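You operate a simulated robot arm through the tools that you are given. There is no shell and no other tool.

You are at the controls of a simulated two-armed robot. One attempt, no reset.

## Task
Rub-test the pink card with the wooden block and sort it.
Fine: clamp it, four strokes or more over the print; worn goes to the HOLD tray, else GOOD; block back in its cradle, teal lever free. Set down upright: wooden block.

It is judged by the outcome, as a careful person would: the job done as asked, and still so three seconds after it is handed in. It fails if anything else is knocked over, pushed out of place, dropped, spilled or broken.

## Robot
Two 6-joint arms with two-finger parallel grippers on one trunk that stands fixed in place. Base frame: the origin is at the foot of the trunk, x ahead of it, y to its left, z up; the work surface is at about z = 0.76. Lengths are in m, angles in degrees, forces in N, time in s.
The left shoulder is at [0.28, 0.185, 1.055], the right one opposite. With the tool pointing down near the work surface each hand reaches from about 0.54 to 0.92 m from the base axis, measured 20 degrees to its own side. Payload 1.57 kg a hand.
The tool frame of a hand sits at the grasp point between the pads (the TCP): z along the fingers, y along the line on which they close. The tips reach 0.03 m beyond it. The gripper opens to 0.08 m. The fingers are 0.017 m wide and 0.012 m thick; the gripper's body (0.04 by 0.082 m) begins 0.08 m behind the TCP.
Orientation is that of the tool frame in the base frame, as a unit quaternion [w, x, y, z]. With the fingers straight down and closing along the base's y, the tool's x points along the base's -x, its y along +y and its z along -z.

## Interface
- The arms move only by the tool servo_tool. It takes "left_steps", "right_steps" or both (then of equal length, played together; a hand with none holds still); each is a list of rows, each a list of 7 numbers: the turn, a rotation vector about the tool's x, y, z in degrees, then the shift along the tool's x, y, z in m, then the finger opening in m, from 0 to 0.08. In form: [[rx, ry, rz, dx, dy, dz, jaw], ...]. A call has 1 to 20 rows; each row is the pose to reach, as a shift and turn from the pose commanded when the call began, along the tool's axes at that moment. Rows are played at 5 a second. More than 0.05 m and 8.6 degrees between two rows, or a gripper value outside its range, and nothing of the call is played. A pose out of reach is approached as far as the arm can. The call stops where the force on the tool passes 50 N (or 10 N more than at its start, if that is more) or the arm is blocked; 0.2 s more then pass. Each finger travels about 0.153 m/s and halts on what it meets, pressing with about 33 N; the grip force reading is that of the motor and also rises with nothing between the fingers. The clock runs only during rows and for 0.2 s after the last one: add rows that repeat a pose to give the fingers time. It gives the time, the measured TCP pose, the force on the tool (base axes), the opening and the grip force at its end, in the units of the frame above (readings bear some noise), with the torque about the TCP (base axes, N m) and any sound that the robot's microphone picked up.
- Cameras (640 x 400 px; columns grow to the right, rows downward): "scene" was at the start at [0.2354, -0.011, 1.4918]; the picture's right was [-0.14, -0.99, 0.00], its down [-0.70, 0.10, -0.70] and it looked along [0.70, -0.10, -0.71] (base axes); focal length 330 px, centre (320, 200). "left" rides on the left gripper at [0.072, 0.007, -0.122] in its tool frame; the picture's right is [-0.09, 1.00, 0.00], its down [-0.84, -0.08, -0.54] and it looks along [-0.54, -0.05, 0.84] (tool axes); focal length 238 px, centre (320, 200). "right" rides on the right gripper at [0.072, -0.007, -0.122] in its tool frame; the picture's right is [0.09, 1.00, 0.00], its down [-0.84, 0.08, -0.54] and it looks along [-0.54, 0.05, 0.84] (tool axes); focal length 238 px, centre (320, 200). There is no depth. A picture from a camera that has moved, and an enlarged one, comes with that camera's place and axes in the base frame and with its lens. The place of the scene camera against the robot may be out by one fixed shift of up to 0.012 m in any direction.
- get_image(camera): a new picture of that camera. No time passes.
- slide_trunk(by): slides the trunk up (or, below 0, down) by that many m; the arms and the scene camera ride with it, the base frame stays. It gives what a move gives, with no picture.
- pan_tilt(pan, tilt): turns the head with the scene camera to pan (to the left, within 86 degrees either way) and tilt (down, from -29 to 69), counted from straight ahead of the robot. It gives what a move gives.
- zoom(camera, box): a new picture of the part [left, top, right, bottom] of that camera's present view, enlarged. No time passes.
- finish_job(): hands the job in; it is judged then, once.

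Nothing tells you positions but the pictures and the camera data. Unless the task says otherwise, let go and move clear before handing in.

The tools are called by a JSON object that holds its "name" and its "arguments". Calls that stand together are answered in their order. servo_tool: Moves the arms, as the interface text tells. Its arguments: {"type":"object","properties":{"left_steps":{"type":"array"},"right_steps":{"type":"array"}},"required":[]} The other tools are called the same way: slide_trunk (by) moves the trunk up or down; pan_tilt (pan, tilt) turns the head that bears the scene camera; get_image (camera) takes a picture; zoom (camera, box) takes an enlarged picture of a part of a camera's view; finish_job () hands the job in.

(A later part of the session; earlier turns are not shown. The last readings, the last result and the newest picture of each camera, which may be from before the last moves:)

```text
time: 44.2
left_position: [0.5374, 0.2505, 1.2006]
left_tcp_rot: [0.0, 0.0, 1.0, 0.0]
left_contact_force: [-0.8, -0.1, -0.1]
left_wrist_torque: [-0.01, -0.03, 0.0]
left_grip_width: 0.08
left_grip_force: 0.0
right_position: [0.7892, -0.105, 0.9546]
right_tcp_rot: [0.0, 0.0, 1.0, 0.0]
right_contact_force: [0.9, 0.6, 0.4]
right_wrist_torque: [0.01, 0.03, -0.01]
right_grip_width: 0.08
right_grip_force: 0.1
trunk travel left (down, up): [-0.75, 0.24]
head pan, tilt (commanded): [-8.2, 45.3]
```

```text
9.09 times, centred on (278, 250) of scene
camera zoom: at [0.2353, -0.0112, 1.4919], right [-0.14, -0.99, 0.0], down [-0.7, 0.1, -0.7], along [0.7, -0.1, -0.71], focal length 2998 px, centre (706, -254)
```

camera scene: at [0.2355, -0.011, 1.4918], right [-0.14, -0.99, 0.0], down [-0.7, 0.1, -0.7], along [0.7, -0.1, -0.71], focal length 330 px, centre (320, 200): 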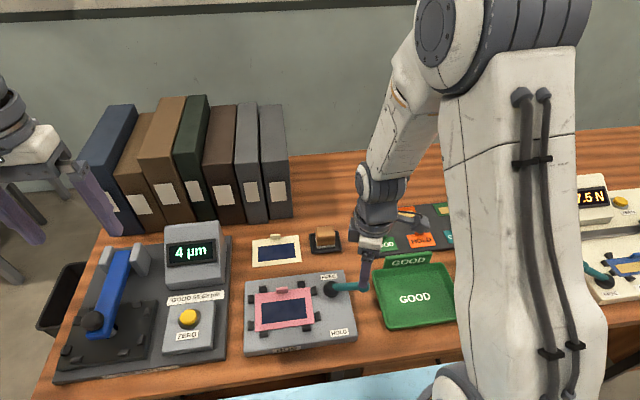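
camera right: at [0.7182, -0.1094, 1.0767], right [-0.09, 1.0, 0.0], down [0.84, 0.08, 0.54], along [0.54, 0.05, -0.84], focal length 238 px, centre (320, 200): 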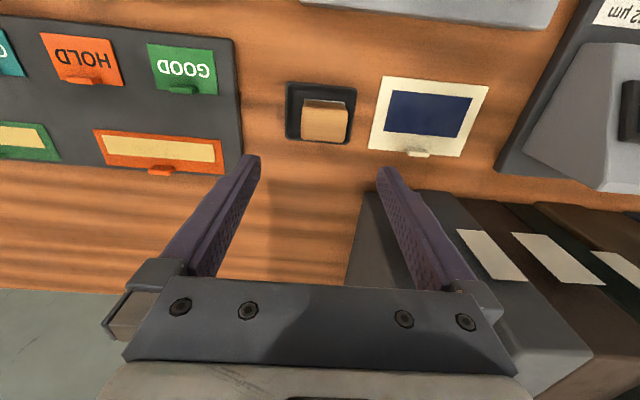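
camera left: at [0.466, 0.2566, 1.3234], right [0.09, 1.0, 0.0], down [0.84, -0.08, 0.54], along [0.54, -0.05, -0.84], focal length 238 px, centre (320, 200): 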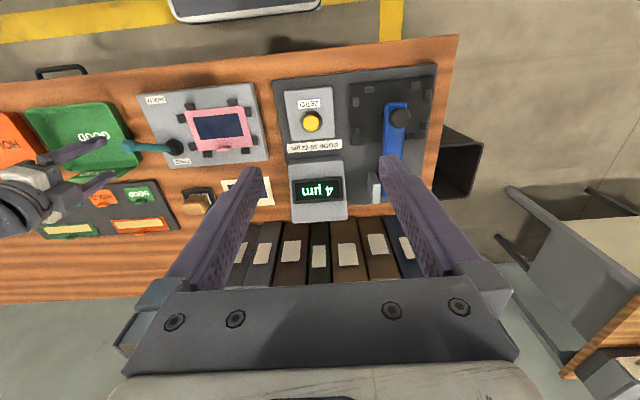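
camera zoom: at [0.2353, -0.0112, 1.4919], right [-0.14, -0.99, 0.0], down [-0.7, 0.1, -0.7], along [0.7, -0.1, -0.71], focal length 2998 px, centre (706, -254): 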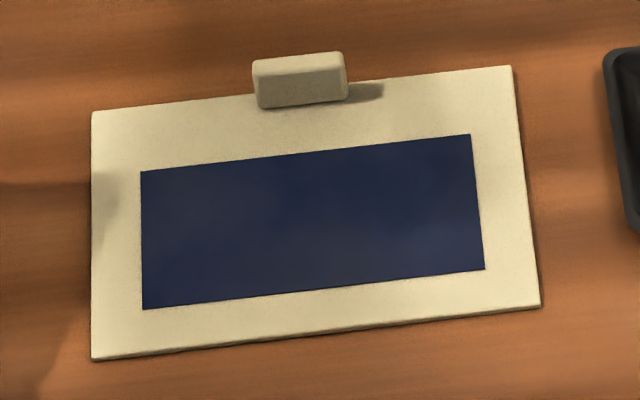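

The print reads as solid navy with only faint view-dependent mottling, much like the cream card. I'll move the right hand over the lever and take another near view of the print from there.

{"name": "servo_tool", "arguments": {"right_steps": [[0, 0, 0, 0.035, 0.002, -0.005, 0.08], [0, 0, 0, 0.07, 0.004, -0.005, 0.08], [0, 0, 0, 0.105, 0.006, -0.005, 0.08], [0, 0, 0, 0.14, 0.008, -0.005, 0.08], [0, 0, 0, 0.175, 0.01, -0.005, 0.08], [0, 0, 0, 0.21, 0.011, -0.005, 0.08], [0, 0, 0, 0.234, 0.011, -0.005, 0.08], [0, 0, 0, 0.234, 0.011, -0.005, 0.08]]}}

{"name": "get_image", "arguments": {"camera": "right"}}

{"name": "zoom", "arguments": {"camera": "right", "box": [350, 70, 510, 170]}}

{"name": "zoom", "arguments": {"camera": "right", "box": [350, 150, 510, 250]}}

```text
time: 46.0
left_position: [0.5366, 0.2503, 1.2018]
left_tcp_rot: [0.0, 0.0, 1.0, 0.0]
left_contact_force: [-1.4, -0.3, -0.2]
left_wrist_torque: [-0.01, 0.01, -0.02]
left_grip_width: 0.0802
left_grip_force: 0.0
right_position: [0.555, -0.0962, 0.9612]
right_tcp_rot: [-0.001, 0.0, 1.0, 0.0]
right_contact_force: [-0.7, -0.5, -0.1]
right_wrist_torque: [-0.01, -0.03, -0.02]
right_grip_width: 0.08
right_grip_force: 0.0
trunk travel left (down, up): [-0.75, 0.24]
head pan, tilt (commanded): [-8.2, 45.3]
```

```text
taken
camera right: at [0.4834, -0.1006, 1.0833], right [-0.09, 1.0, 0.0], down [0.84, 0.08, 0.54], along [0.54, 0.05, -0.84], focal length 238 px, centre (320, 200)
```

right: 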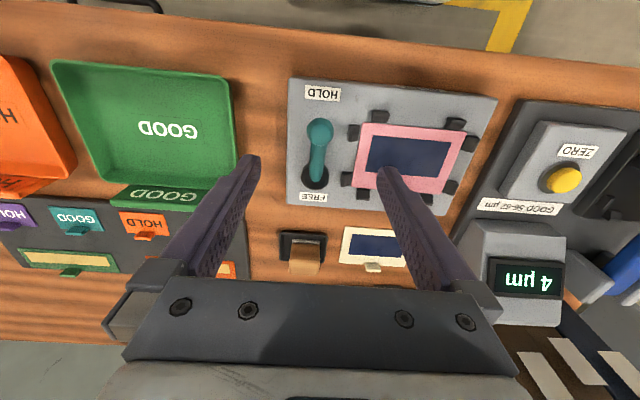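

```text
4.00 times, centred on (430, 120) of right
camera zoom: at [0.4834, -0.1006, 1.0833], right [-0.09, 1.0, 0.0], down [0.84, 0.08, 0.54], along [0.54, 0.05, -0.84], focal length 953 px, centre (-120, 520)
```

zoom: 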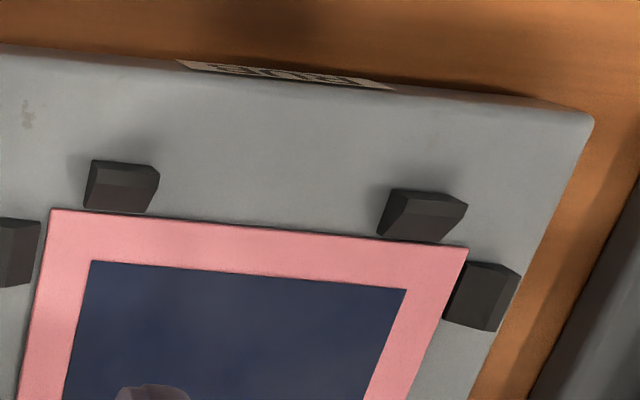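

```text
4.00 times, centred on (430, 200) of right
camera zoom: at [0.4834, -0.1006, 1.0833], right [-0.09, 1.0, 0.0], down [0.84, 0.08, 0.54], along [0.54, 0.05, -0.84], focal length 953 px, centre (-120, 200)
```

zoom: 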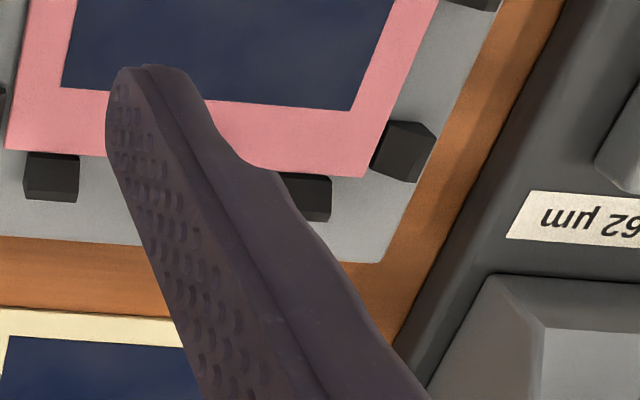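

Both prints still look navy, the pink one perhaps a touch greyer. I'll centre the right camera over the card for an unobstructed close-up.

{"name": "servo_tool", "arguments": {"right_steps": [[0, 0, 0, 0.003, 0.04, 0.01, 0.08], [0, 0, 0, 0.006, 0.08, 0.02, 0.08], [0, 0, 0, 0.01, 0.116, 0.03, 0.08], [0, 0, 0, 0.01, 0.116, 0.03, 0.08]]}}

{"name": "get_image", "arguments": {"camera": "right"}}

{"name": "zoom", "arguments": {"camera": "right", "box": [255, 130, 385, 211]}}

```text
time: 47.0
left_position: [0.5373, 0.2499, 1.2]
left_tcp_rot: [0.0, 0.0, 1.0, 0.0]
left_contact_force: [-0.2, 0.3, -0.1]
left_wrist_torque: [-0.02, 0.0, 0.0]
left_grip_width: 0.0801
left_grip_force: 0.2
right_position: [0.546, 0.0197, 0.928]
right_tcp_rot: [0.0, 0.0, 1.0, 0.0]
right_contact_force: [0.6, -0.5, -0.1]
right_wrist_torque: [-0.01, -0.03, 0.0]
right_grip_width: 0.0801
right_grip_force: 0.1
trunk travel left (down, up): [-0.75, 0.24]
head pan, tilt (commanded): [-8.2, 45.3]
```

```text
taken
camera right: at [0.4753, 0.0147, 1.0513], right [-0.09, 1.0, 0.0], down [0.84, 0.08, 0.54], along [0.54, 0.05, -0.84], focal length 238 px, centre (320, 200)
```

right: 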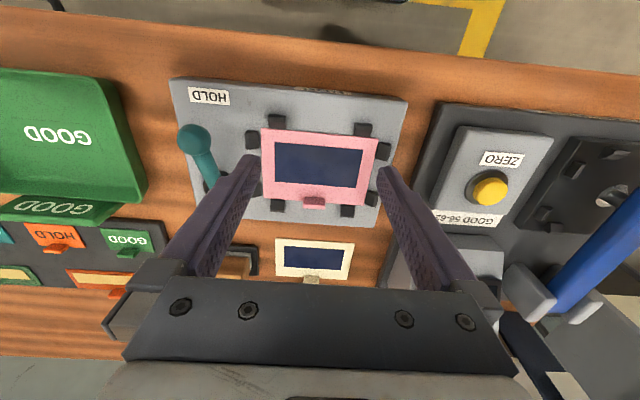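

```text
4.92 times, centred on (320, 170) of right
camera zoom: at [0.4753, 0.0147, 1.0513], right [-0.09, 1.0, 0.0], down [0.84, 0.08, 0.54], along [0.54, 0.05, -0.84], focal length 1173 px, centre (320, 345)
```

zoom: 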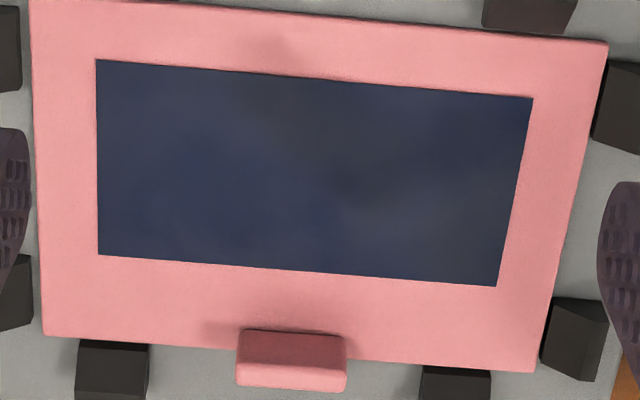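

{"name": "zoom", "arguments": {"camera": "right", "box": [262, 228, 362, 290]}}

{"name": "zoom", "arguments": {"camera": "right", "box": [245, 120, 395, 290]}}

```text
6.40 times, centred on (312, 259) of right
camera zoom: at [0.4753, 0.0147, 1.0513], right [-0.09, 1.0, 0.0], down [0.84, 0.08, 0.54], along [0.54, 0.05, -0.84], focal length 1525 px, centre (371, -178)
```

zoom: 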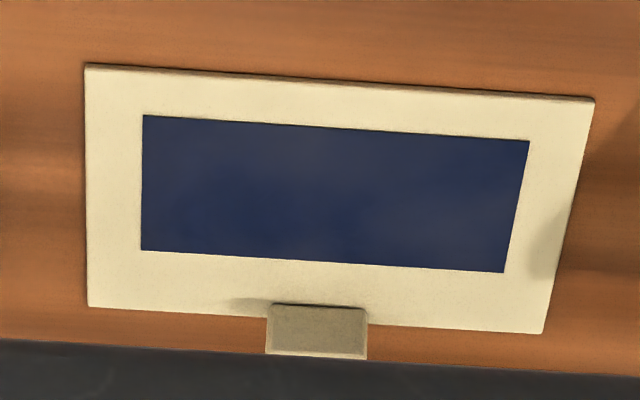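

```text
2.35 times, centred on (320, 205) of right
camera zoom: at [0.4753, 0.0147, 1.0513], right [-0.09, 1.0, 0.0], down [0.84, 0.08, 0.54], along [0.54, 0.05, -0.84], focal length 561 px, centre (320, 188)
```

zoom: 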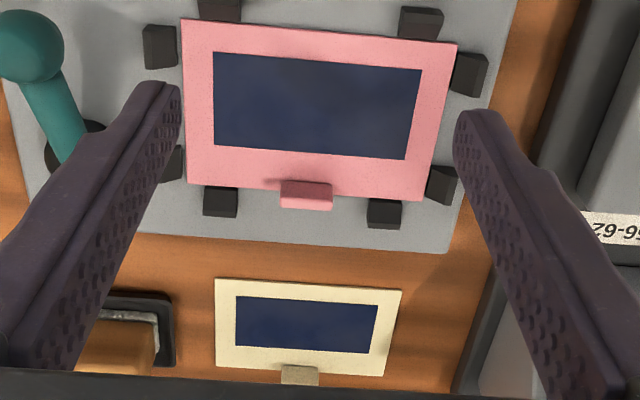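

The pink print is solid with no bare or streaked patches. For a proper before/after comparison I'll move the hand aside and retake exactly the same scene framing as at the very start.

{"name": "servo_tool", "arguments": {"right_steps": [[0, 0, 0, -0.003, -0.04, -0.02, 0.08], [0, 0, 0, -0.006, -0.08, -0.04, 0.08], [0, 0, 0, -0.01, -0.12, -0.06, 0.08], [0, 0, 0, -0.01, -0.165, -0.08, 0.08], [0, 0, 0, 0.01, -0.21, -0.09, 0.08], [0, 0, 0, 0.03, -0.255, -0.1, 0.08], [0, 0, 0, 0.05, -0.3, -0.11, 0.08], [0, 0, 0, 0.06, -0.34, -0.12, 0.08], [0, 0, 0, 0.06, -0.34, -0.12, 0.08]]}}

{"name": "zoom", "arguments": {"camera": "scene", "box": [230, 210, 390, 360]}}

{"name": "get_image", "arguments": {"camera": "scene"}}

{"name": "zoom", "arguments": {"camera": "left", "box": [120, 70, 290, 180]}}

```text
refused: row 5 steps farther than a row can; nothing moved
```

```text
2.67 times, centred on (310, 285) of scene
camera zoom: at [0.2354, -0.011, 1.4918], right [-0.14, -0.99, 0.0], down [-0.7, 0.1, -0.7], along [0.7, -0.1, -0.71], focal length 879 px, centre (347, -27)
```

zoom: 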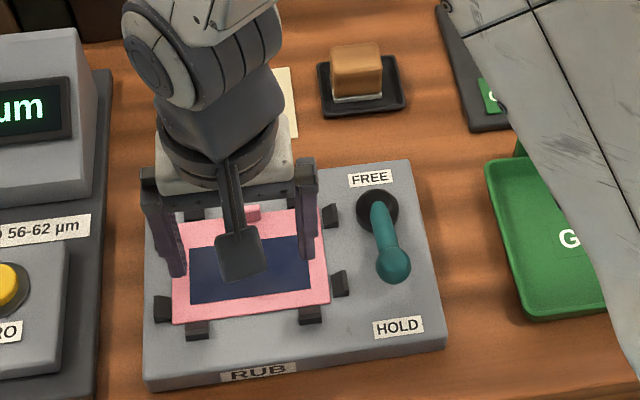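

```text
taken
camera scene: at [0.2354, -0.011, 1.4918], right [-0.14, -0.99, 0.0], down [-0.7, 0.1, -0.7], along [0.7, -0.1, -0.71], focal length 330 px, centre (320, 200)
```

scene: 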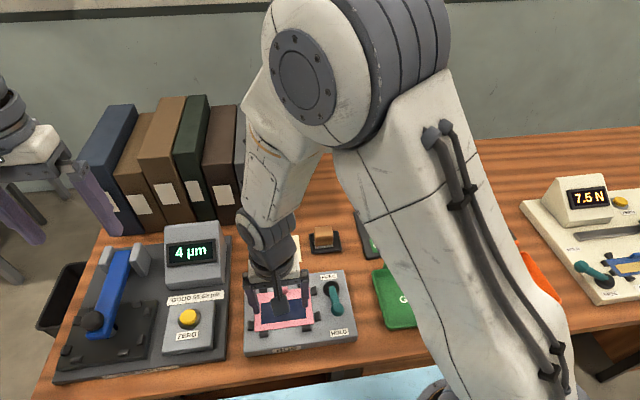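

```text
3.64 times, centred on (205, 125) of left
camera zoom: at [0.466, 0.2566, 1.3234], right [0.09, 1.0, 0.0], down [0.84, -0.08, 0.54], along [0.54, -0.05, -0.84], focal length 867 px, centre (738, 473)
```

zoom: 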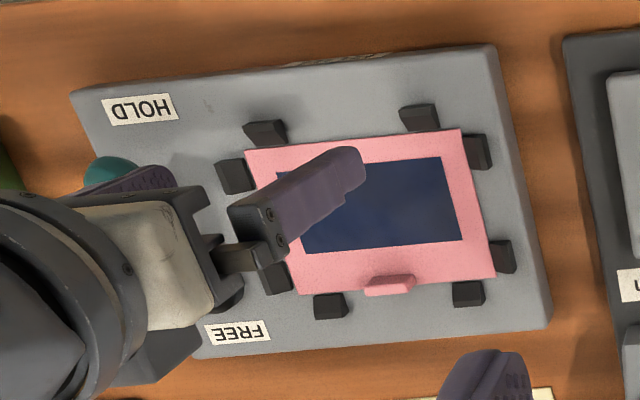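

The move was refused for too large a step, so nothing moved. I'll repeat it in smaller steps.

{"name": "servo_tool", "arguments": {"right_steps": [[0, 0, 0, 0.004, -0.025, -0.025, 0.08], [0, 0, 0, 0.008, -0.05, -0.05, 0.08], [0, 0, 0, 0.012, -0.085, -0.07, 0.08], [0, 0, 0, 0.016, -0.12, -0.085, 0.08], [0, 0, 0, 0.02, -0.155, -0.1, 0.08], [0, 0, 0, 0.024, -0.19, -0.11, 0.08], [0, 0, 0, 0.028, -0.225, -0.12, 0.08], [0, 0, 0, 0.032, -0.26, -0.12, 0.08], [0, 0, 0, 0.036, -0.295, -0.12, 0.08], [0, 0, 0, 0.04, -0.33, -0.12, 0.08], [0, 0, 0, 0.04, -0.33, -0.12, 0.08]]}}

{"name": "zoom", "arguments": {"camera": "scene", "box": [230, 210, 390, 360]}}

{"name": "zoom", "arguments": {"camera": "left", "box": [120, 70, 290, 180]}}

{"name": "get_image", "arguments": {"camera": "right"}}

```text
time: 49.4
left_position: [0.5368, 0.2491, 1.2015]
left_tcp_rot: [0.0, 0.0, 1.0, 0.0]
left_contact_force: [0.2, -0.7, -0.1]
left_wrist_torque: [-0.01, 0.02, 0.01]
left_grip_width: 0.0801
left_grip_force: 0.1
right_position: [0.5057, -0.306, 1.0517]
right_tcp_rot: [0.001, 0.0, 1.0, 0.0]
right_contact_force: [0.1, 0.0, 0.9]
right_wrist_torque: [0.01, -0.01, 0.02]
right_grip_width: 0.08
right_grip_force: 0.1
trunk travel left (down, up): [-0.75, 0.24]
head pan, tilt (commanded): [-8.2, 45.3]
```

```text
2.67 times, centred on (310, 285) of scene
camera zoom: at [0.2354, -0.0114, 1.4918], right [-0.14, -0.99, 0.0], down [-0.7, 0.1, -0.7], along [0.7, -0.1, -0.71], focal length 879 px, centre (347, -27)
```

zoom: 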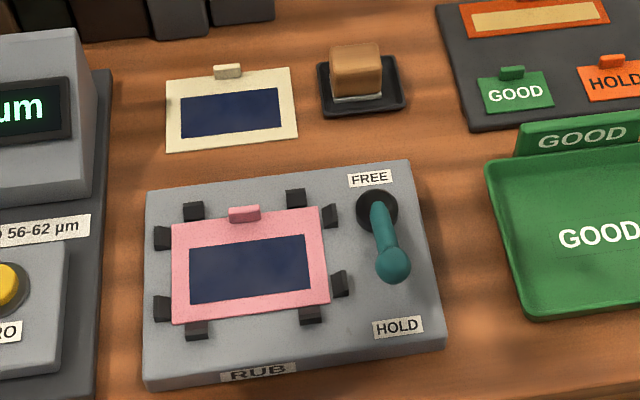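

```text
3.64 times, centred on (205, 125) of left
camera zoom: at [0.466, 0.2562, 1.3235], right [0.09, 1.0, 0.0], down [0.84, -0.08, 0.54], along [0.54, -0.05, -0.84], focal length 867 px, centre (738, 473)
```

zoom: 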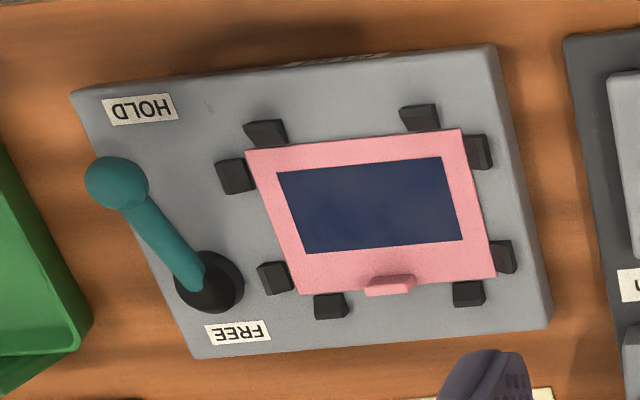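

```text
taken
camera right: at [0.434, -0.3106, 1.1751], right [-0.09, 1.0, 0.0], down [0.84, 0.08, 0.54], along [0.54, 0.05, -0.84], focal length 238 px, centre (320, 200)
```

right: 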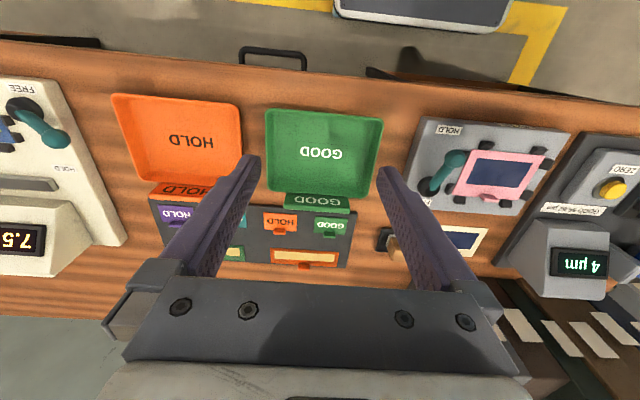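

Before and after look the same: solid navy, no worn or bare areas, so the card goes to GOOD. Next I'll go back above the lever to free it.

{"name": "servo_tool", "arguments": {"right_steps": [[0, 0, 0, -0.007, 0.03, 0.013, 0.055], [0, 0, 0, -0.014, 0.06, 0.026, 0.055], [0, 0, 0, -0.021, 0.09, 0.039, 0.055], [0, 0, 0, -0.028, 0.12, 0.052, 0.055], [0, 0, 0, -0.035, 0.15, 0.065, 0.055], [0, 0, 0, -0.042, 0.18, 0.078, 0.055], [0, 0, 0, -0.0493, 0.211, 0.09, 0.055], [0, 0, 0, -0.0493, 0.211, 0.09, 0.055]]}}

{"name": "get_image", "arguments": {"camera": "right"}}

{"name": "zoom", "arguments": {"camera": "right", "box": [270, 90, 410, 220]}}

```text
time: 51.2
left_position: [0.5377, 0.2496, 1.2011]
left_tcp_rot: [0.0, 0.0, 1.0, 0.0]
left_contact_force: [0.0, 1.1, -0.1]
left_wrist_torque: [0.03, 0.02, 0.01]
left_grip_width: 0.0801
left_grip_force: 0.1
right_position: [0.5562, -0.0958, 0.9604]
right_tcp_rot: [0.0, 0.001, 1.0, 0.0]
right_contact_force: [0.0, 0.0, -0.6]
right_wrist_torque: [-0.04, 0.01, -0.05]
right_grip_width: 0.0549
right_grip_force: 0.2
trunk travel left (down, up): [-0.75, 0.24]
head pan, tilt (commanded): [-8.2, 45.3]
```

```text
taken
camera right: at [0.4849, -0.1005, 1.083], right [-0.09, 1.0, 0.0], down [0.84, 0.08, 0.54], along [0.54, 0.05, -0.84], focal length 238 px, centre (320, 200)
```

right: 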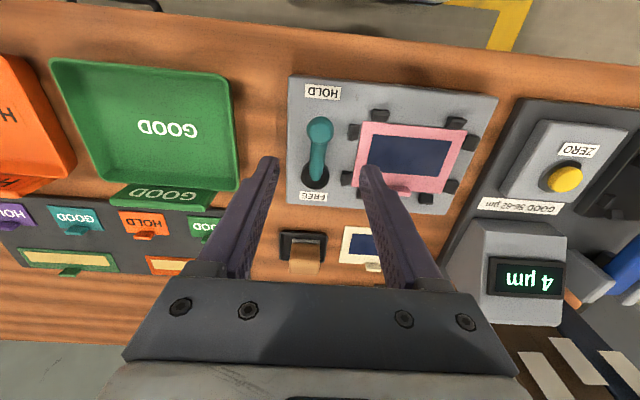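

```text
3.08 times, centred on (340, 155) of right
camera zoom: at [0.4849, -0.1005, 1.083], right [-0.09, 1.0, 0.0], down [0.84, 0.08, 0.54], along [0.54, 0.05, -0.84], focal length 733 px, centre (258, 338)
```

zoom: 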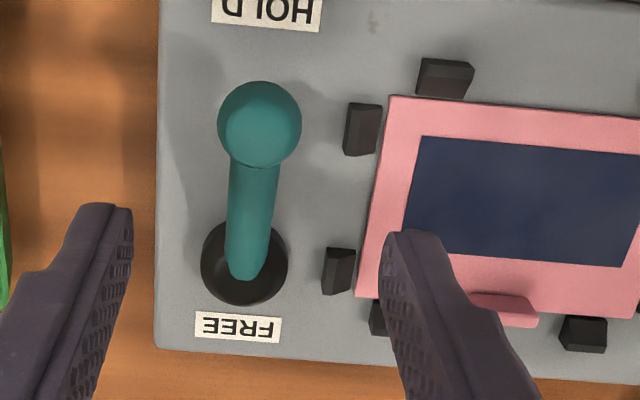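

The ball is at about (0.557, −0.093), straight toward HOLD. I'll narrow the fork to stay clear of the nest tabs and descend over the ball.

{"name": "servo_tool", "arguments": {"right_steps": [[0, 0, 0, -0.001, 0.001, 0.02, 0.044], [0, 0, 0, -0.001, 0.001, 0.05, 0.044], [0, 0, 0, -0.001, 0.001, 0.08, 0.044], [0, 0, 0, -0.001, 0.001, 0.105, 0.044], [0, 0, 0, -0.001, 0.001, 0.118, 0.044], [0, 0, 0, -0.001, 0.001, 0.118, 0.044]]}}

{"name": "get_image", "arguments": {"camera": "right"}}

```text
time: 52.6
left_position: [0.5368, 0.2501, 1.2015]
left_tcp_rot: [0.0, 0.0, 1.0, 0.0]
left_contact_force: [0.1, 0.3, -0.5]
left_wrist_torque: [-0.03, -0.02, 0.03]
left_grip_width: 0.0796
left_grip_force: 0.1
right_position: [0.5554, -0.0959, 0.8422]
right_tcp_rot: [0.0, 0.0, 1.0, 0.0]
right_contact_force: [-0.6, 0.2, 0.0]
right_wrist_torque: [0.01, -0.01, -0.02]
right_grip_width: 0.044
right_grip_force: 0.1
trunk travel left (down, up): [-0.75, 0.24]
head pan, tilt (commanded): [-8.2, 45.3]
```

```text
taken
camera right: at [0.4837, -0.1011, 0.9642], right [-0.09, 1.0, 0.0], down [0.84, 0.08, 0.54], along [0.54, 0.05, -0.84], focal length 238 px, centre (320, 200)
```

right: 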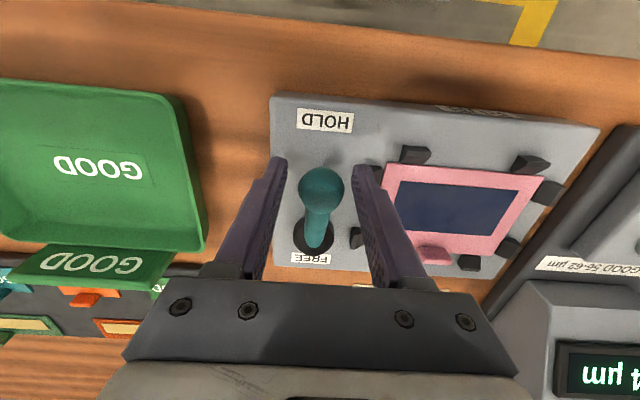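

The fork straddles the ball without touching. I'll swing the lever back counter-clockwise toward FREE along the same arc.

{"name": "servo_tool", "arguments": {"right_steps": [[0, 0, 0, 0, 0, 0, 0.036], [0, 0, -5, -0.0003, -0.0064, 0, 0.036], [0, 0, -10, -0.0011, -0.0128, 0, 0.036], [0, 0, -15, -0.0025, -0.019, 0, 0.036], [0, 0, -20, -0.0044, -0.0251, 0, 0.036], [0, 0, -25, -0.0069, -0.0311, 0, 0.036], [0, 0, -30, -0.0098, -0.0368, 0, 0.036], [0, 0, -35, -0.0133, -0.0422, 0, 0.036], [0, 0, -40, -0.0172, -0.0472, 0, 0.036], [0, 0, -45, -0.0215, -0.052, 0, 0.036], [0, 0, -50, -0.0263, -0.0563, 0, 0.036], [0, 0, -55, -0.0313, -0.0602, 0, 0.036], [0, 0, -60, -0.0368, -0.0637, 0, 0.036], [0, 0, -60, -0.0368, -0.0637, 0, 0.036]]}}

{"name": "get_image", "arguments": {"camera": "right"}}

{"name": "zoom", "arguments": {"camera": "scene", "box": [235, 230, 400, 350]}}

```text
time: 55.6
left_position: [0.5372, 0.2491, 1.2003]
left_tcp_rot: [0.001, 0.0, 1.0, 0.0]
left_contact_force: [0.7, 0.0, -0.3]
left_wrist_torque: [0.04, 0.0, 0.0]
left_grip_width: 0.08
left_grip_force: 0.1
right_position: [0.5937, -0.1581, 0.8395]
right_tcp_rot: [-0.001, -0.5, 0.866, 0.0]
right_contact_force: [-0.7, 0.5, -0.1]
right_wrist_torque: [-0.02, -0.02, 0.04]
right_grip_width: 0.0372
right_grip_force: 0.8
trunk travel left (down, up): [-0.75, 0.24]
head pan, tilt (commanded): [-8.2, 45.3]
```

```text
taken
camera right: at [0.5632, -0.2228, 0.963], right [-0.91, 0.42, 0.0], down [0.35, 0.76, 0.54], along [0.23, 0.49, -0.84], focal length 238 px, centre (320, 200)
```

right: 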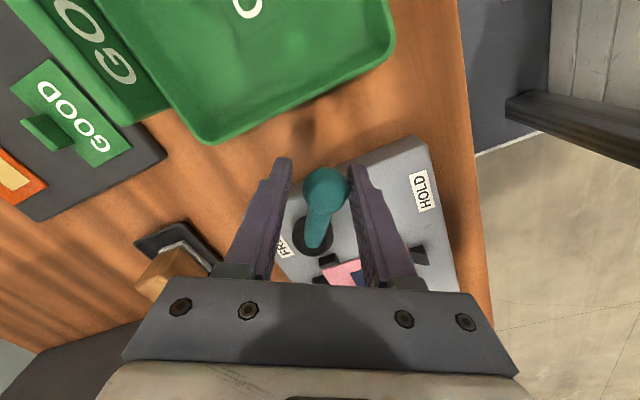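

```text
3.33 times, centred on (318, 290) of scene
camera zoom: at [0.2354, -0.0112, 1.4918], right [-0.14, -0.99, 0.0], down [-0.7, 0.1, -0.7], along [0.7, -0.1, -0.71], focal length 1099 px, centre (328, -100)
```

zoom: 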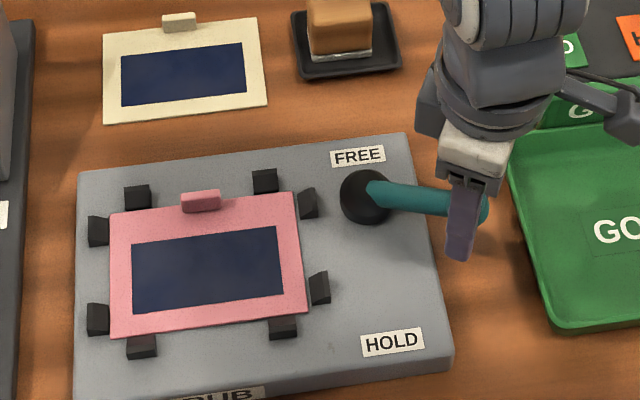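

The lever is coming back easily. I'll continue to its original FREE angle and on to its stop, watching force.

{"name": "servo_tool", "arguments": {"right_steps": [[0, 0, -4, -0.0002, -0.0051, 0, 0.036], [0, 0, -8, -0.0007, -0.0102, 0, 0.036], [0, 0, -12, -0.0016, -0.0153, 0, 0.036], [0, 0, -14, -0.0022, -0.0178, 0, 0.036], [0, 0, -14, -0.0022, -0.0178, 0, 0.036]]}}

{"name": "get_image", "arguments": {"camera": "right"}}

{"name": "zoom", "arguments": {"camera": "scene", "box": [235, 230, 400, 350]}}

```text
time: 56.8
left_position: [0.538, 0.2495, 1.2007]
left_tcp_rot: [0.0, 0.0, 1.0, 0.0]
left_contact_force: [-0.4, 0.6, -0.5]
left_wrist_torque: [-0.02, 0.0, 0.01]
left_grip_width: 0.0798
left_grip_force: 0.0
right_position: [0.6082, -0.1659, 0.8409]
right_tcp_rot: [-0.001, -0.602, 0.799, 0.0]
right_contact_force: [-2.3, 0.5, -0.8]
right_wrist_torque: [-0.01, -0.01, 0.0]
right_grip_width: 0.0383
right_grip_force: 1.2
trunk travel left (down, up): [-0.75, 0.24]
head pan, tilt (commanded): [-8.2, 45.3]
```

```text
taken
camera right: at [0.5955, -0.2347, 0.9634], right [-0.98, 0.19, 0.0], down [0.16, 0.83, 0.54], along [0.1, 0.53, -0.84], focal length 238 px, centre (320, 200)
```

right: 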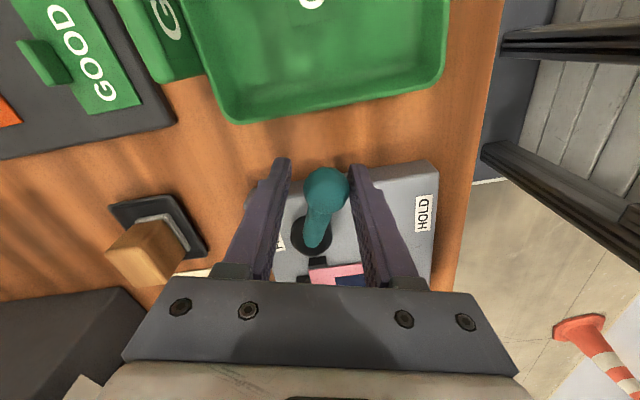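

```text
3.33 times, centred on (318, 290) of scene
camera zoom: at [0.2353, -0.0112, 1.4918], right [-0.14, -0.99, 0.0], down [-0.7, 0.1, -0.7], along [0.7, -0.1, -0.71], focal length 1099 px, centre (328, -100)
```

zoom: 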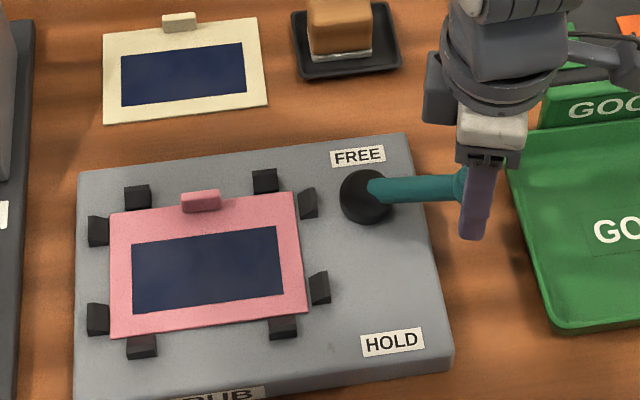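

The lever is back near its starting angle with no stop felt yet. I'll nudge a little further to find the FREE stop.

{"name": "servo_tool", "arguments": {"right_steps": [[0, 0, -3, -0.0001, -0.0039, 0, 0.036], [0, 0, -6, -0.0004, -0.0077, 0, 0.036], [0, 0, -8, -0.0007, -0.0102, 0, 0.036], [0, 0, -8, -0.0007, -0.0102, 0, 0.036]]}}

{"name": "get_image", "arguments": {"camera": "right"}}

{"name": "zoom", "arguments": {"camera": "scene", "box": [235, 230, 400, 350]}}

```text
time: 57.8
left_position: [0.5365, 0.2507, 1.2017]
left_tcp_rot: [-0.001, 0.0, 1.0, 0.0]
left_contact_force: [0.5, -0.9, -0.2]
left_wrist_torque: [-0.01, 0.0, 0.02]
left_grip_width: 0.0797
left_grip_force: 0.0
right_position: [0.6158, -0.1669, 0.8403]
right_tcp_rot: [-0.003, -0.656, 0.755, 0.001]
right_contact_force: [-17.4, 9.7, -0.3]
right_wrist_torque: [0.03, 0.08, -0.12]
right_grip_width: 0.0529
right_grip_force: 9.2
trunk travel left (down, up): [-0.75, 0.24]
head pan, tilt (commanded): [-8.2, 45.3]
```

```text
taken
camera right: at [0.6136, -0.2376, 0.9638], right [-1.0, 0.05, 0.01], down [0.04, 0.84, 0.54], along [0.02, 0.54, -0.84], focal length 238 px, centre (320, 200)
```

right: 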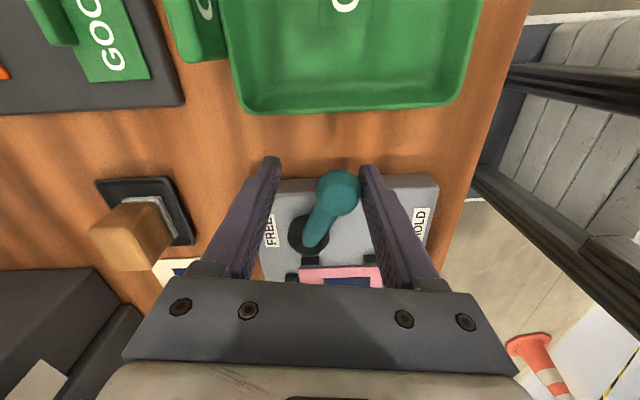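

```text
3.33 times, centred on (318, 290) of scene
camera zoom: at [0.2346, -0.0107, 1.492], right [-0.14, -0.99, 0.0], down [-0.7, 0.1, -0.7], along [0.7, -0.1, -0.71], focal length 1099 px, centre (328, -100)
```

zoom: 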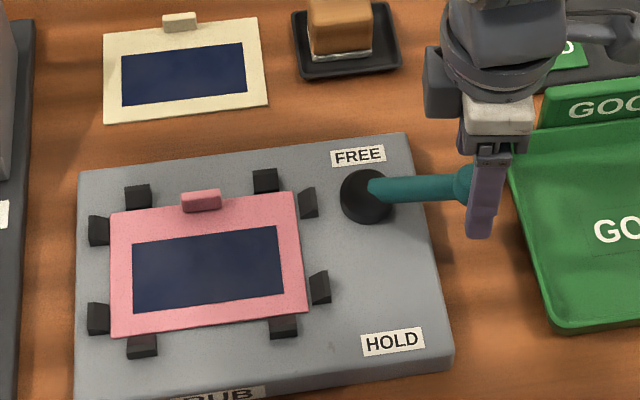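

The lever is firmly against its FREE stop, at exactly its original angle. I'll ease off, open and lift clear.

{"name": "servo_tool", "arguments": {"right_steps": [[0, 0, 0, 0, 0.005, 0, 0.05], [0, 0, 0, 0, 0.009, 0, 0.062], [0, 0, 0, 0, 0.009, 0, 0.062], [0, 0, 0, 0, 0.009, -0.03, 0.062], [0, 0, 0, 0, 0.009, -0.06, 0.062], [0, 0, 0, 0, 0.009, -0.09, 0.07], [0, 0, 0, 0, 0.009, -0.12, 0.08], [0, 0, 0, 0, 0.009, -0.12, 0.08]]}}

{"name": "get_image", "arguments": {"camera": "right"}}

{"name": "zoom", "arguments": {"camera": "scene", "box": [235, 230, 400, 350]}}

{"name": "zoom", "arguments": {"camera": "left", "box": [120, 70, 290, 180]}}

```text
time: 59.6
left_position: [0.5368, 0.2497, 1.2018]
left_tcp_rot: [0.001, 0.0, 1.0, 0.0]
left_contact_force: [-0.5, -0.6, 0.9]
left_wrist_torque: [0.02, 0.01, 0.05]
left_grip_width: 0.08
left_grip_force: 0.1
right_position: [0.6103, -0.1662, 0.9603]
right_tcp_rot: [0.0, -0.656, 0.755, 0.0]
right_contact_force: [0.0, -0.7, -0.3]
right_wrist_torque: [0.01, 0.02, -0.01]
right_grip_width: 0.08
right_grip_force: 0.1
trunk travel left (down, up): [-0.75, 0.24]
head pan, tilt (commanded): [-8.2, 45.3]
```

```text
taken
camera right: at [0.6069, -0.2371, 1.0832], right [-1.0, 0.05, 0.0], down [0.04, 0.84, 0.54], along [0.03, 0.54, -0.84], focal length 238 px, centre (320, 200)
```

right: 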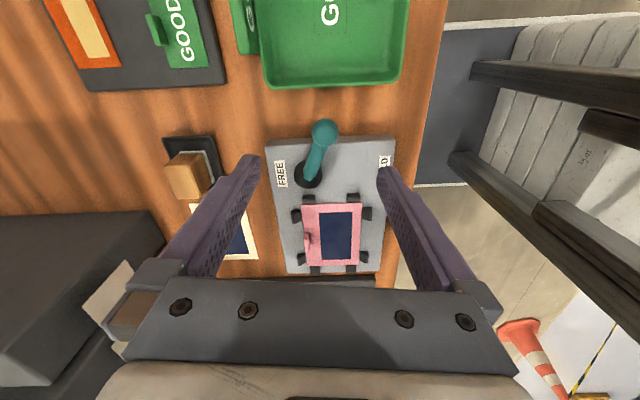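

```text
3.33 times, centred on (318, 290) of scene
camera zoom: at [0.2352, -0.0111, 1.4919], right [-0.14, -0.99, 0.0], down [-0.7, 0.1, -0.7], along [0.7, -0.1, -0.71], focal length 1099 px, centre (328, -100)
```

zoom: 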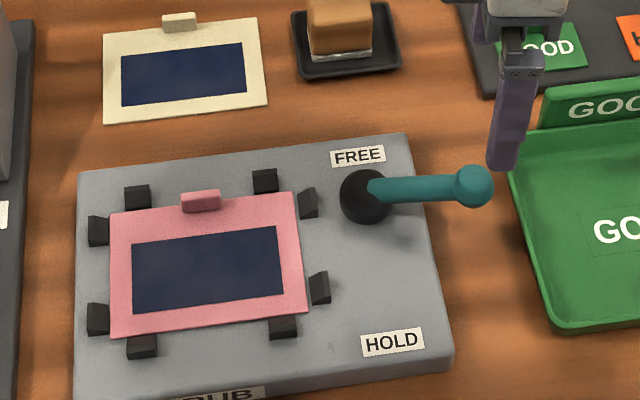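

```text
3.64 times, centred on (205, 125) of left
camera zoom: at [0.4658, 0.2565, 1.3235], right [0.09, 1.0, 0.0], down [0.84, -0.08, 0.54], along [0.54, -0.05, -0.84], focal length 867 px, centre (738, 473)
```

zoom: 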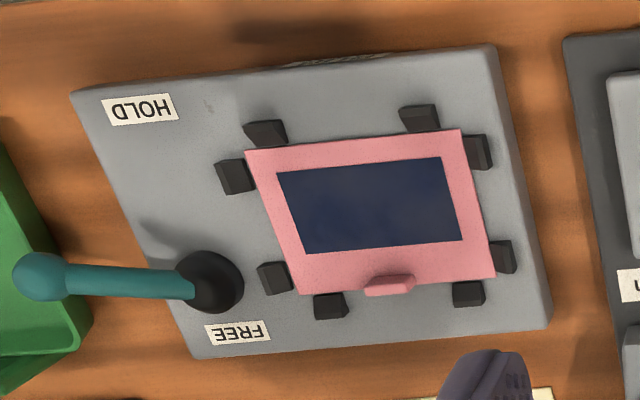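

The lever is back at FREE, and the print still shows no wear. Next I'll bring the right hand above the card's pink tab, turned so the fingers close along x across it.

{"name": "servo_tool", "arguments": {"right_steps": [[0, 0, -2, -0.0378, -0.0005, 0, 0.06], [0, 0, -4, -0.0757, -0.0011, 0, 0.06], [0, 0, -6, -0.1135, -0.0016, 0, 0.06], [0, 0, -8, -0.1514, -0.0022, 0, 0.06], [0, 0, -8, -0.1892, -0.0027, 0, 0.06], [0, 0, -8, -0.1892, -0.0027, 0, 0.06]]}}

{"name": "get_image", "arguments": {"camera": "right"}}

{"name": "zoom", "arguments": {"camera": "right", "box": [270, 100, 390, 175]}}

{"name": "zoom", "arguments": {"camera": "scene", "box": [255, 270, 325, 320]}}

{"name": "zoom", "arguments": {"camera": "left", "box": [190, 120, 260, 165]}}

```text
time: 61.0
left_position: [0.5382, 0.2486, 1.2007]
left_tcp_rot: [0.0, 0.0, 1.0, 0.001]
left_contact_force: [-0.4, 0.1, 0.7]
left_wrist_torque: [-0.01, -0.01, 0.02]
left_grip_width: 0.0797
left_grip_force: 0.0
right_position: [0.6396, 0.0199, 0.9616]
right_tcp_rot: [0.0, 0.707, -0.707, 0.0]
right_contact_force: [-0.6, 0.6, 0.3]
right_wrist_torque: [0.03, 0.0, 0.0]
right_grip_width: 0.0601
right_grip_force: 0.0
trunk travel left (down, up): [-0.75, 0.24]
head pan, tilt (commanded): [-8.2, 45.3]
```

```text
taken
camera right: at [0.6465, -0.05, 1.0848], right [-1.0, -0.09, 0.0], down [-0.08, 0.84, 0.54], along [-0.05, 0.54, -0.84], focal length 238 px, centre (320, 200)
```

right: 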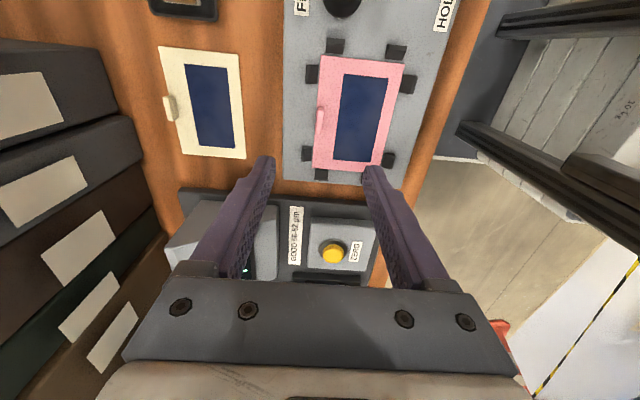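

```text
5.33 times, centred on (330, 138) of right
camera zoom: at [0.6465, -0.05, 1.0848], right [-1.0, -0.09, 0.0], down [-0.08, 0.84, 0.54], along [-0.05, 0.54, -0.84], focal length 1271 px, centre (267, 533)
```

zoom: 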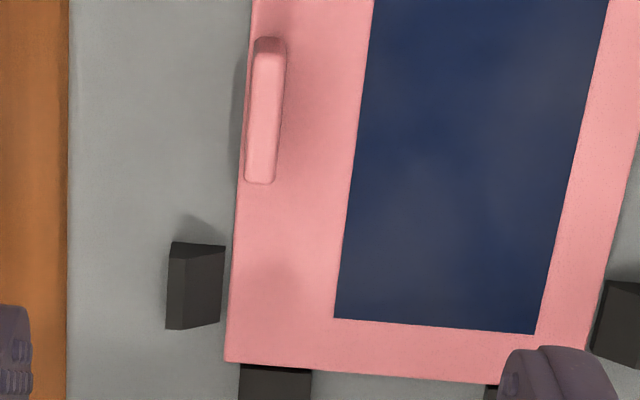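

```text
8.00 times, centred on (290, 295) of scene
camera zoom: at [0.2355, -0.0109, 1.4918], right [-0.14, -0.99, 0.0], down [-0.7, 0.1, -0.7], along [0.7, -0.1, -0.71], focal length 2638 px, centre (560, -560)
```

zoom: 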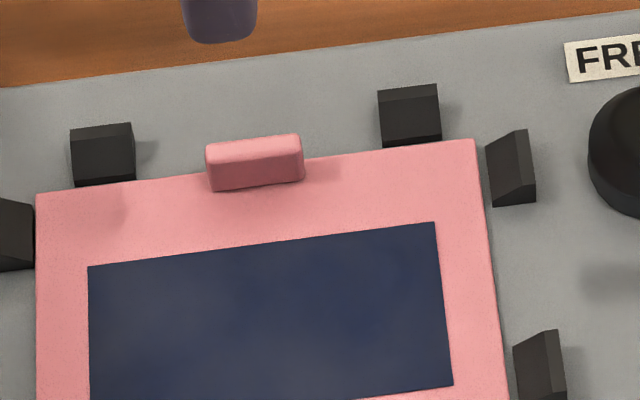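

```text
8.89 times, centred on (225, 142) of left
camera zoom: at [0.466, 0.2567, 1.3234], right [0.09, 1.0, 0.0], down [0.84, -0.08, 0.54], along [0.54, -0.05, -0.84], focal length 2119 px, centre (1164, 711)
```

zoom: 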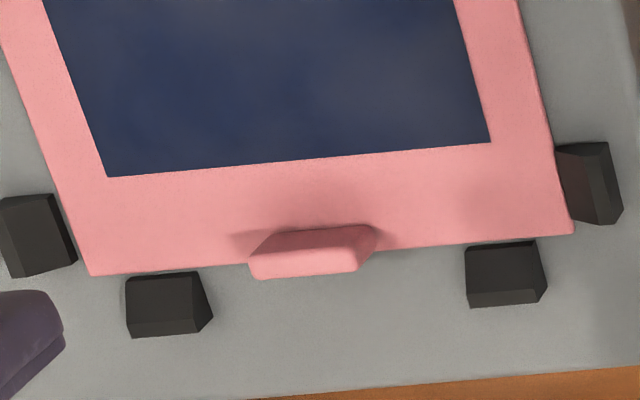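

I have the tab well located. From this angle I'll compare the two prints once more before committing to the tray.

{"name": "zoom", "arguments": {"camera": "right", "box": [315, 60, 405, 175]}}

{"name": "zoom", "arguments": {"camera": "right", "box": [150, 40, 260, 165]}}

{"name": "zoom", "arguments": {"camera": "right", "box": [150, 30, 420, 185]}}

```text
3.48 times, centred on (360, 118) of right
camera zoom: at [0.6465, -0.05, 1.0848], right [-1.0, -0.09, 0.0], down [-0.08, 0.84, 0.54], along [-0.05, 0.54, -0.84], focal length 829 px, centre (181, 487)
```

zoom: 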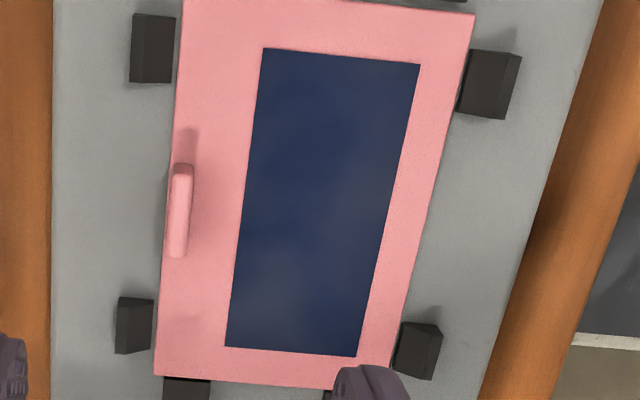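

```text
3.20 times, centred on (205, 102) of right
camera zoom: at [0.6465, -0.05, 1.0848], right [-1.0, -0.09, 0.0], down [-0.08, 0.84, 0.54], along [-0.05, 0.54, -0.84], focal length 763 px, centre (688, 512)
```

zoom: 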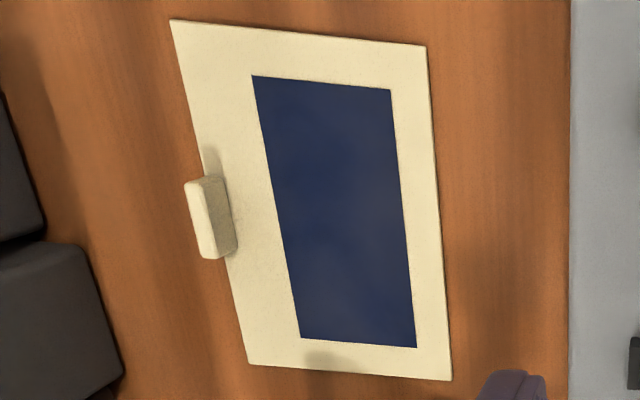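

```text
2.37 times, centred on (285, 108) of right
camera zoom: at [0.6465, -0.05, 1.0848], right [-1.0, -0.09, 0.0], down [-0.08, 0.84, 0.54], along [-0.05, 0.54, -0.84], focal length 565 px, centre (403, 419)
```

zoom: 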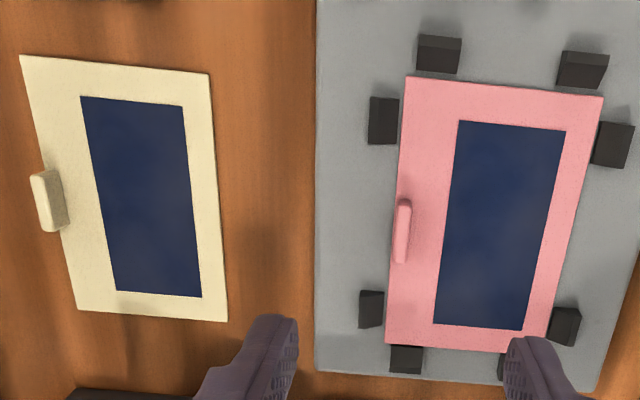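

From this angle the pink and cream prints are indistinguishable navy with no wear, so GOOD it is. The tab is centred near (0.6405, 0.0226); I'll descend over it with the fingertips stopping just above the card face.

{"name": "servo_tool", "arguments": {"right_steps": [[0, 0, 0, -0.0015, -0.001, 0.03, 0.045], [0, 0, 0, -0.0015, -0.001, 0.06, 0.04], [0, 0, 0, -0.0015, -0.001, 0.09, 0.04], [0, 0, 0, -0.0015, -0.001, 0.115, 0.04], [0, 0, 0, -0.0015, -0.001, 0.128, 0.04], [0, 0, 0, -0.0015, -0.001, 0.134, 0.04], [0, 0, 0, -0.0015, -0.001, 0.134, 0.04]]}}

{"name": "get_image", "arguments": {"camera": "right"}}

{"name": "zoom", "arguments": {"camera": "right", "box": [250, 130, 400, 230]}}

{"name": "zoom", "arguments": {"camera": "scene", "box": [245, 250, 345, 330]}}

{"name": "zoom", "arguments": {"camera": "left", "box": [170, 90, 270, 170]}}

```text
time: 62.6
left_position: [0.5372, 0.2487, 1.201]
left_tcp_rot: [0.0, 0.0, 1.0, 0.0]
left_contact_force: [-0.6, 0.4, 0.5]
left_wrist_torque: [-0.04, 0.01, -0.01]
left_grip_width: 0.08
left_grip_force: 0.0
right_position: [0.6397, 0.0217, 0.8273]
right_tcp_rot: [0.0, -0.707, 0.707, 0.001]
right_contact_force: [-0.2, -0.9, -0.6]
right_wrist_torque: [0.02, 0.01, 0.01]
right_grip_width: 0.04
right_grip_force: 0.0
trunk travel left (down, up): [-0.75, 0.24]
head pan, tilt (commanded): [-8.2, 45.3]
```

```text
taken
camera right: at [0.6475, -0.0491, 0.9495], right [-1.0, -0.09, 0.0], down [-0.08, 0.84, 0.54], along [-0.05, 0.54, -0.84], focal length 238 px, centre (320, 200)
```

right: 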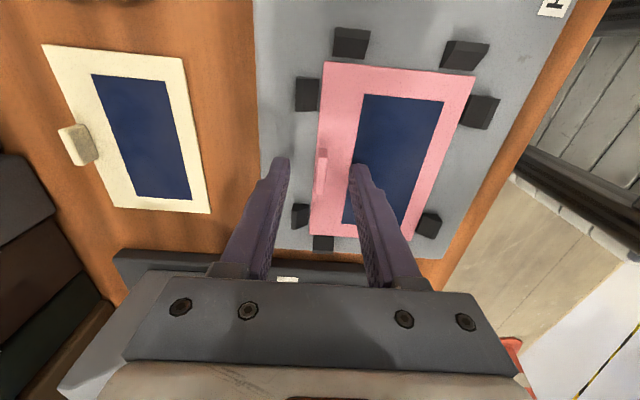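

```text
4.00 times, centred on (325, 180) of right
camera zoom: at [0.6475, -0.0491, 0.9495], right [-1.0, -0.09, 0.0], down [-0.08, 0.84, 0.54], along [-0.05, 0.54, -0.84], focal length 953 px, centre (300, 280)
```

zoom: 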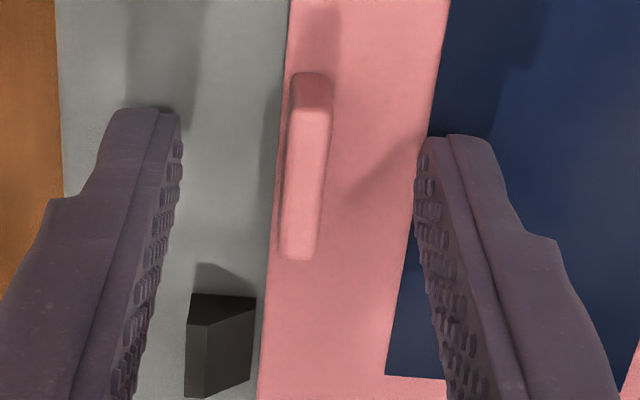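

```text
5.00 times, centred on (295, 290) of scene
camera zoom: at [0.2354, -0.0111, 1.4918], right [-0.14, -0.99, 0.0], down [-0.7, 0.1, -0.7], along [0.7, -0.1, -0.71], focal length 1649 px, centre (445, -250)
```

zoom: 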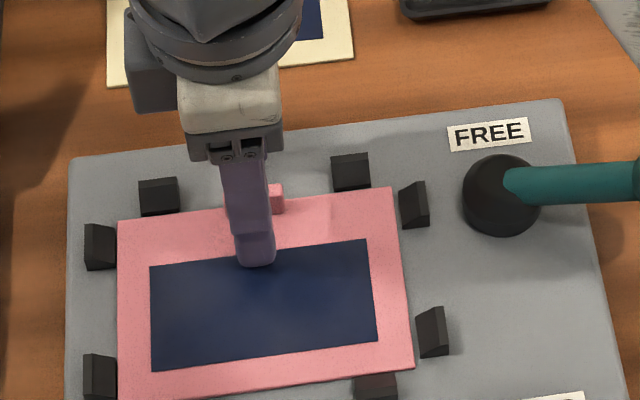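

```text
5.00 times, centred on (220, 130) of left
camera zoom: at [0.466, 0.2565, 1.3234], right [0.09, 1.0, 0.0], down [0.84, -0.08, 0.54], along [0.54, -0.05, -0.84], focal length 1192 px, centre (820, 550)
```

zoom: 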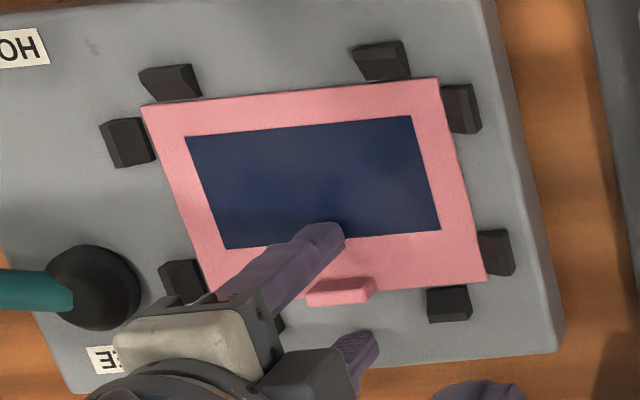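

The fingers straddle the tab evenly. I'll go down the last few millimetres gently and check for contact.

{"name": "servo_tool", "arguments": {"right_steps": [[0, 0, 0, 0, 0.001, 0.002, 0.04], [0, 0, 0, 0, 0.001, 0.0035, 0.04], [0, 0, 0, 0, 0.001, 0.0035, 0.04]]}}

{"name": "zoom", "arguments": {"camera": "left", "box": [200, 130, 250, 170]}}

```text
time: 63.4
left_position: [0.5374, 0.2489, 1.2007]
left_tcp_rot: [0.0, 0.0, 1.0, 0.001]
left_contact_force: [-0.2, 0.4, 0.2]
left_wrist_torque: [0.01, -0.02, -0.02]
left_grip_width: 0.0798
left_grip_force: 0.0
right_position: [0.6402, 0.0205, 0.8247]
right_tcp_rot: [0.0, 0.707, -0.707, 0.0]
right_contact_force: [-0.8, 0.1, 0.4]
right_wrist_torque: [-0.03, 0.02, -0.02]
right_grip_width: 0.0401
right_grip_force: 0.1
trunk travel left (down, up): [-0.75, 0.24]
head pan, tilt (commanded): [-8.2, 45.3]
```

```text
10.00 times, centred on (225, 150) of left
camera zoom: at [0.466, 0.2565, 1.3234], right [0.09, 1.0, 0.0], down [0.84, -0.08, 0.54], along [0.54, -0.05, -0.84], focal length 2384 px, centre (1270, 700)
```

zoom: 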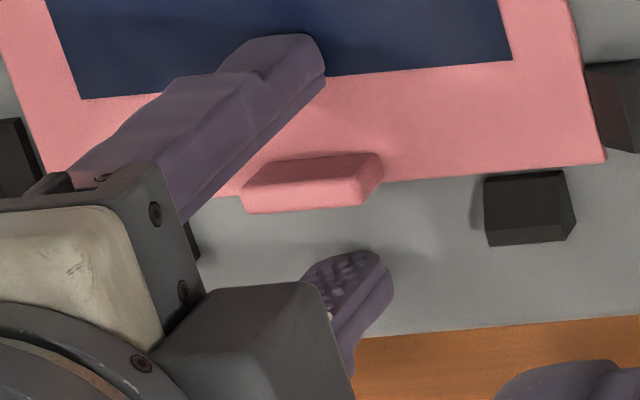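

No contact with the card face. I'll close the fingers on the tab.

{"name": "servo_tool", "arguments": {"right_steps": [[0, 0, 0, 0, 0, 0, 0.03], [0, 0, 0, 0, 0, 0, 0.02], [0, 0, 0, 0, 0, 0, 0.01], [0, 0, 0, 0, 0, 0, 0], [0, 0, 0, 0, 0, 0, 0]]}}

{"name": "get_image", "arguments": {"camera": "right"}}

{"name": "zoom", "arguments": {"camera": "left", "box": [190, 110, 260, 170]}}

```text
time: 64.6
left_position: [0.5377, 0.2494, 1.201]
left_tcp_rot: [0.0, 0.0, 1.0, -0.001]
left_contact_force: [0.4, 0.2, 0.0]
left_wrist_torque: [0.02, 0.0, -0.02]
left_grip_width: 0.0801
left_grip_force: 0.1
right_position: [0.6397, 0.0208, 0.8247]
right_tcp_rot: [-0.001, 0.707, -0.707, 0.0]
right_contact_force: [0.4, -0.5, -0.1]
right_wrist_torque: [-0.03, 0.03, -0.05]
right_grip_width: 0.0057
right_grip_force: 26.1
trunk travel left (down, up): [-0.75, 0.24]
head pan, tilt (commanded): [-8.2, 45.3]
```

```text
taken
camera right: at [0.6462, -0.0487, 0.9463], right [-1.0, -0.09, 0.0], down [-0.08, 0.84, 0.54], along [-0.05, 0.54, -0.84], focal length 238 px, centre (320, 200)
```

right: 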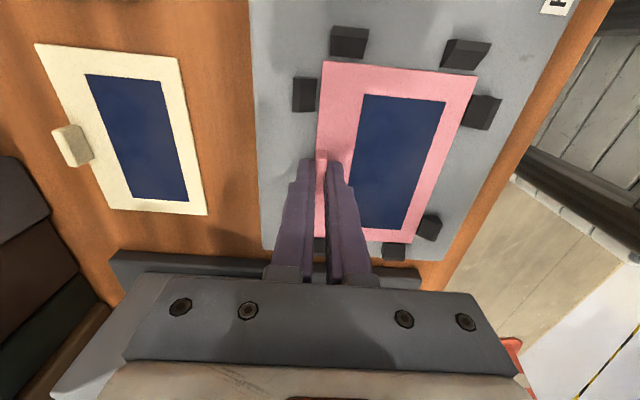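

```text
6.67 times, centred on (225, 140) of left
camera zoom: at [0.466, 0.2565, 1.3234], right [0.09, 1.0, 0.0], down [0.84, -0.08, 0.54], along [0.54, -0.05, -0.84], focal length 1589 px, centre (953, 600)
```

zoom: 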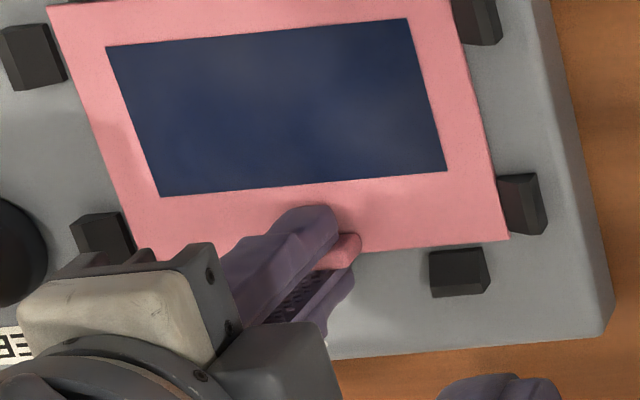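

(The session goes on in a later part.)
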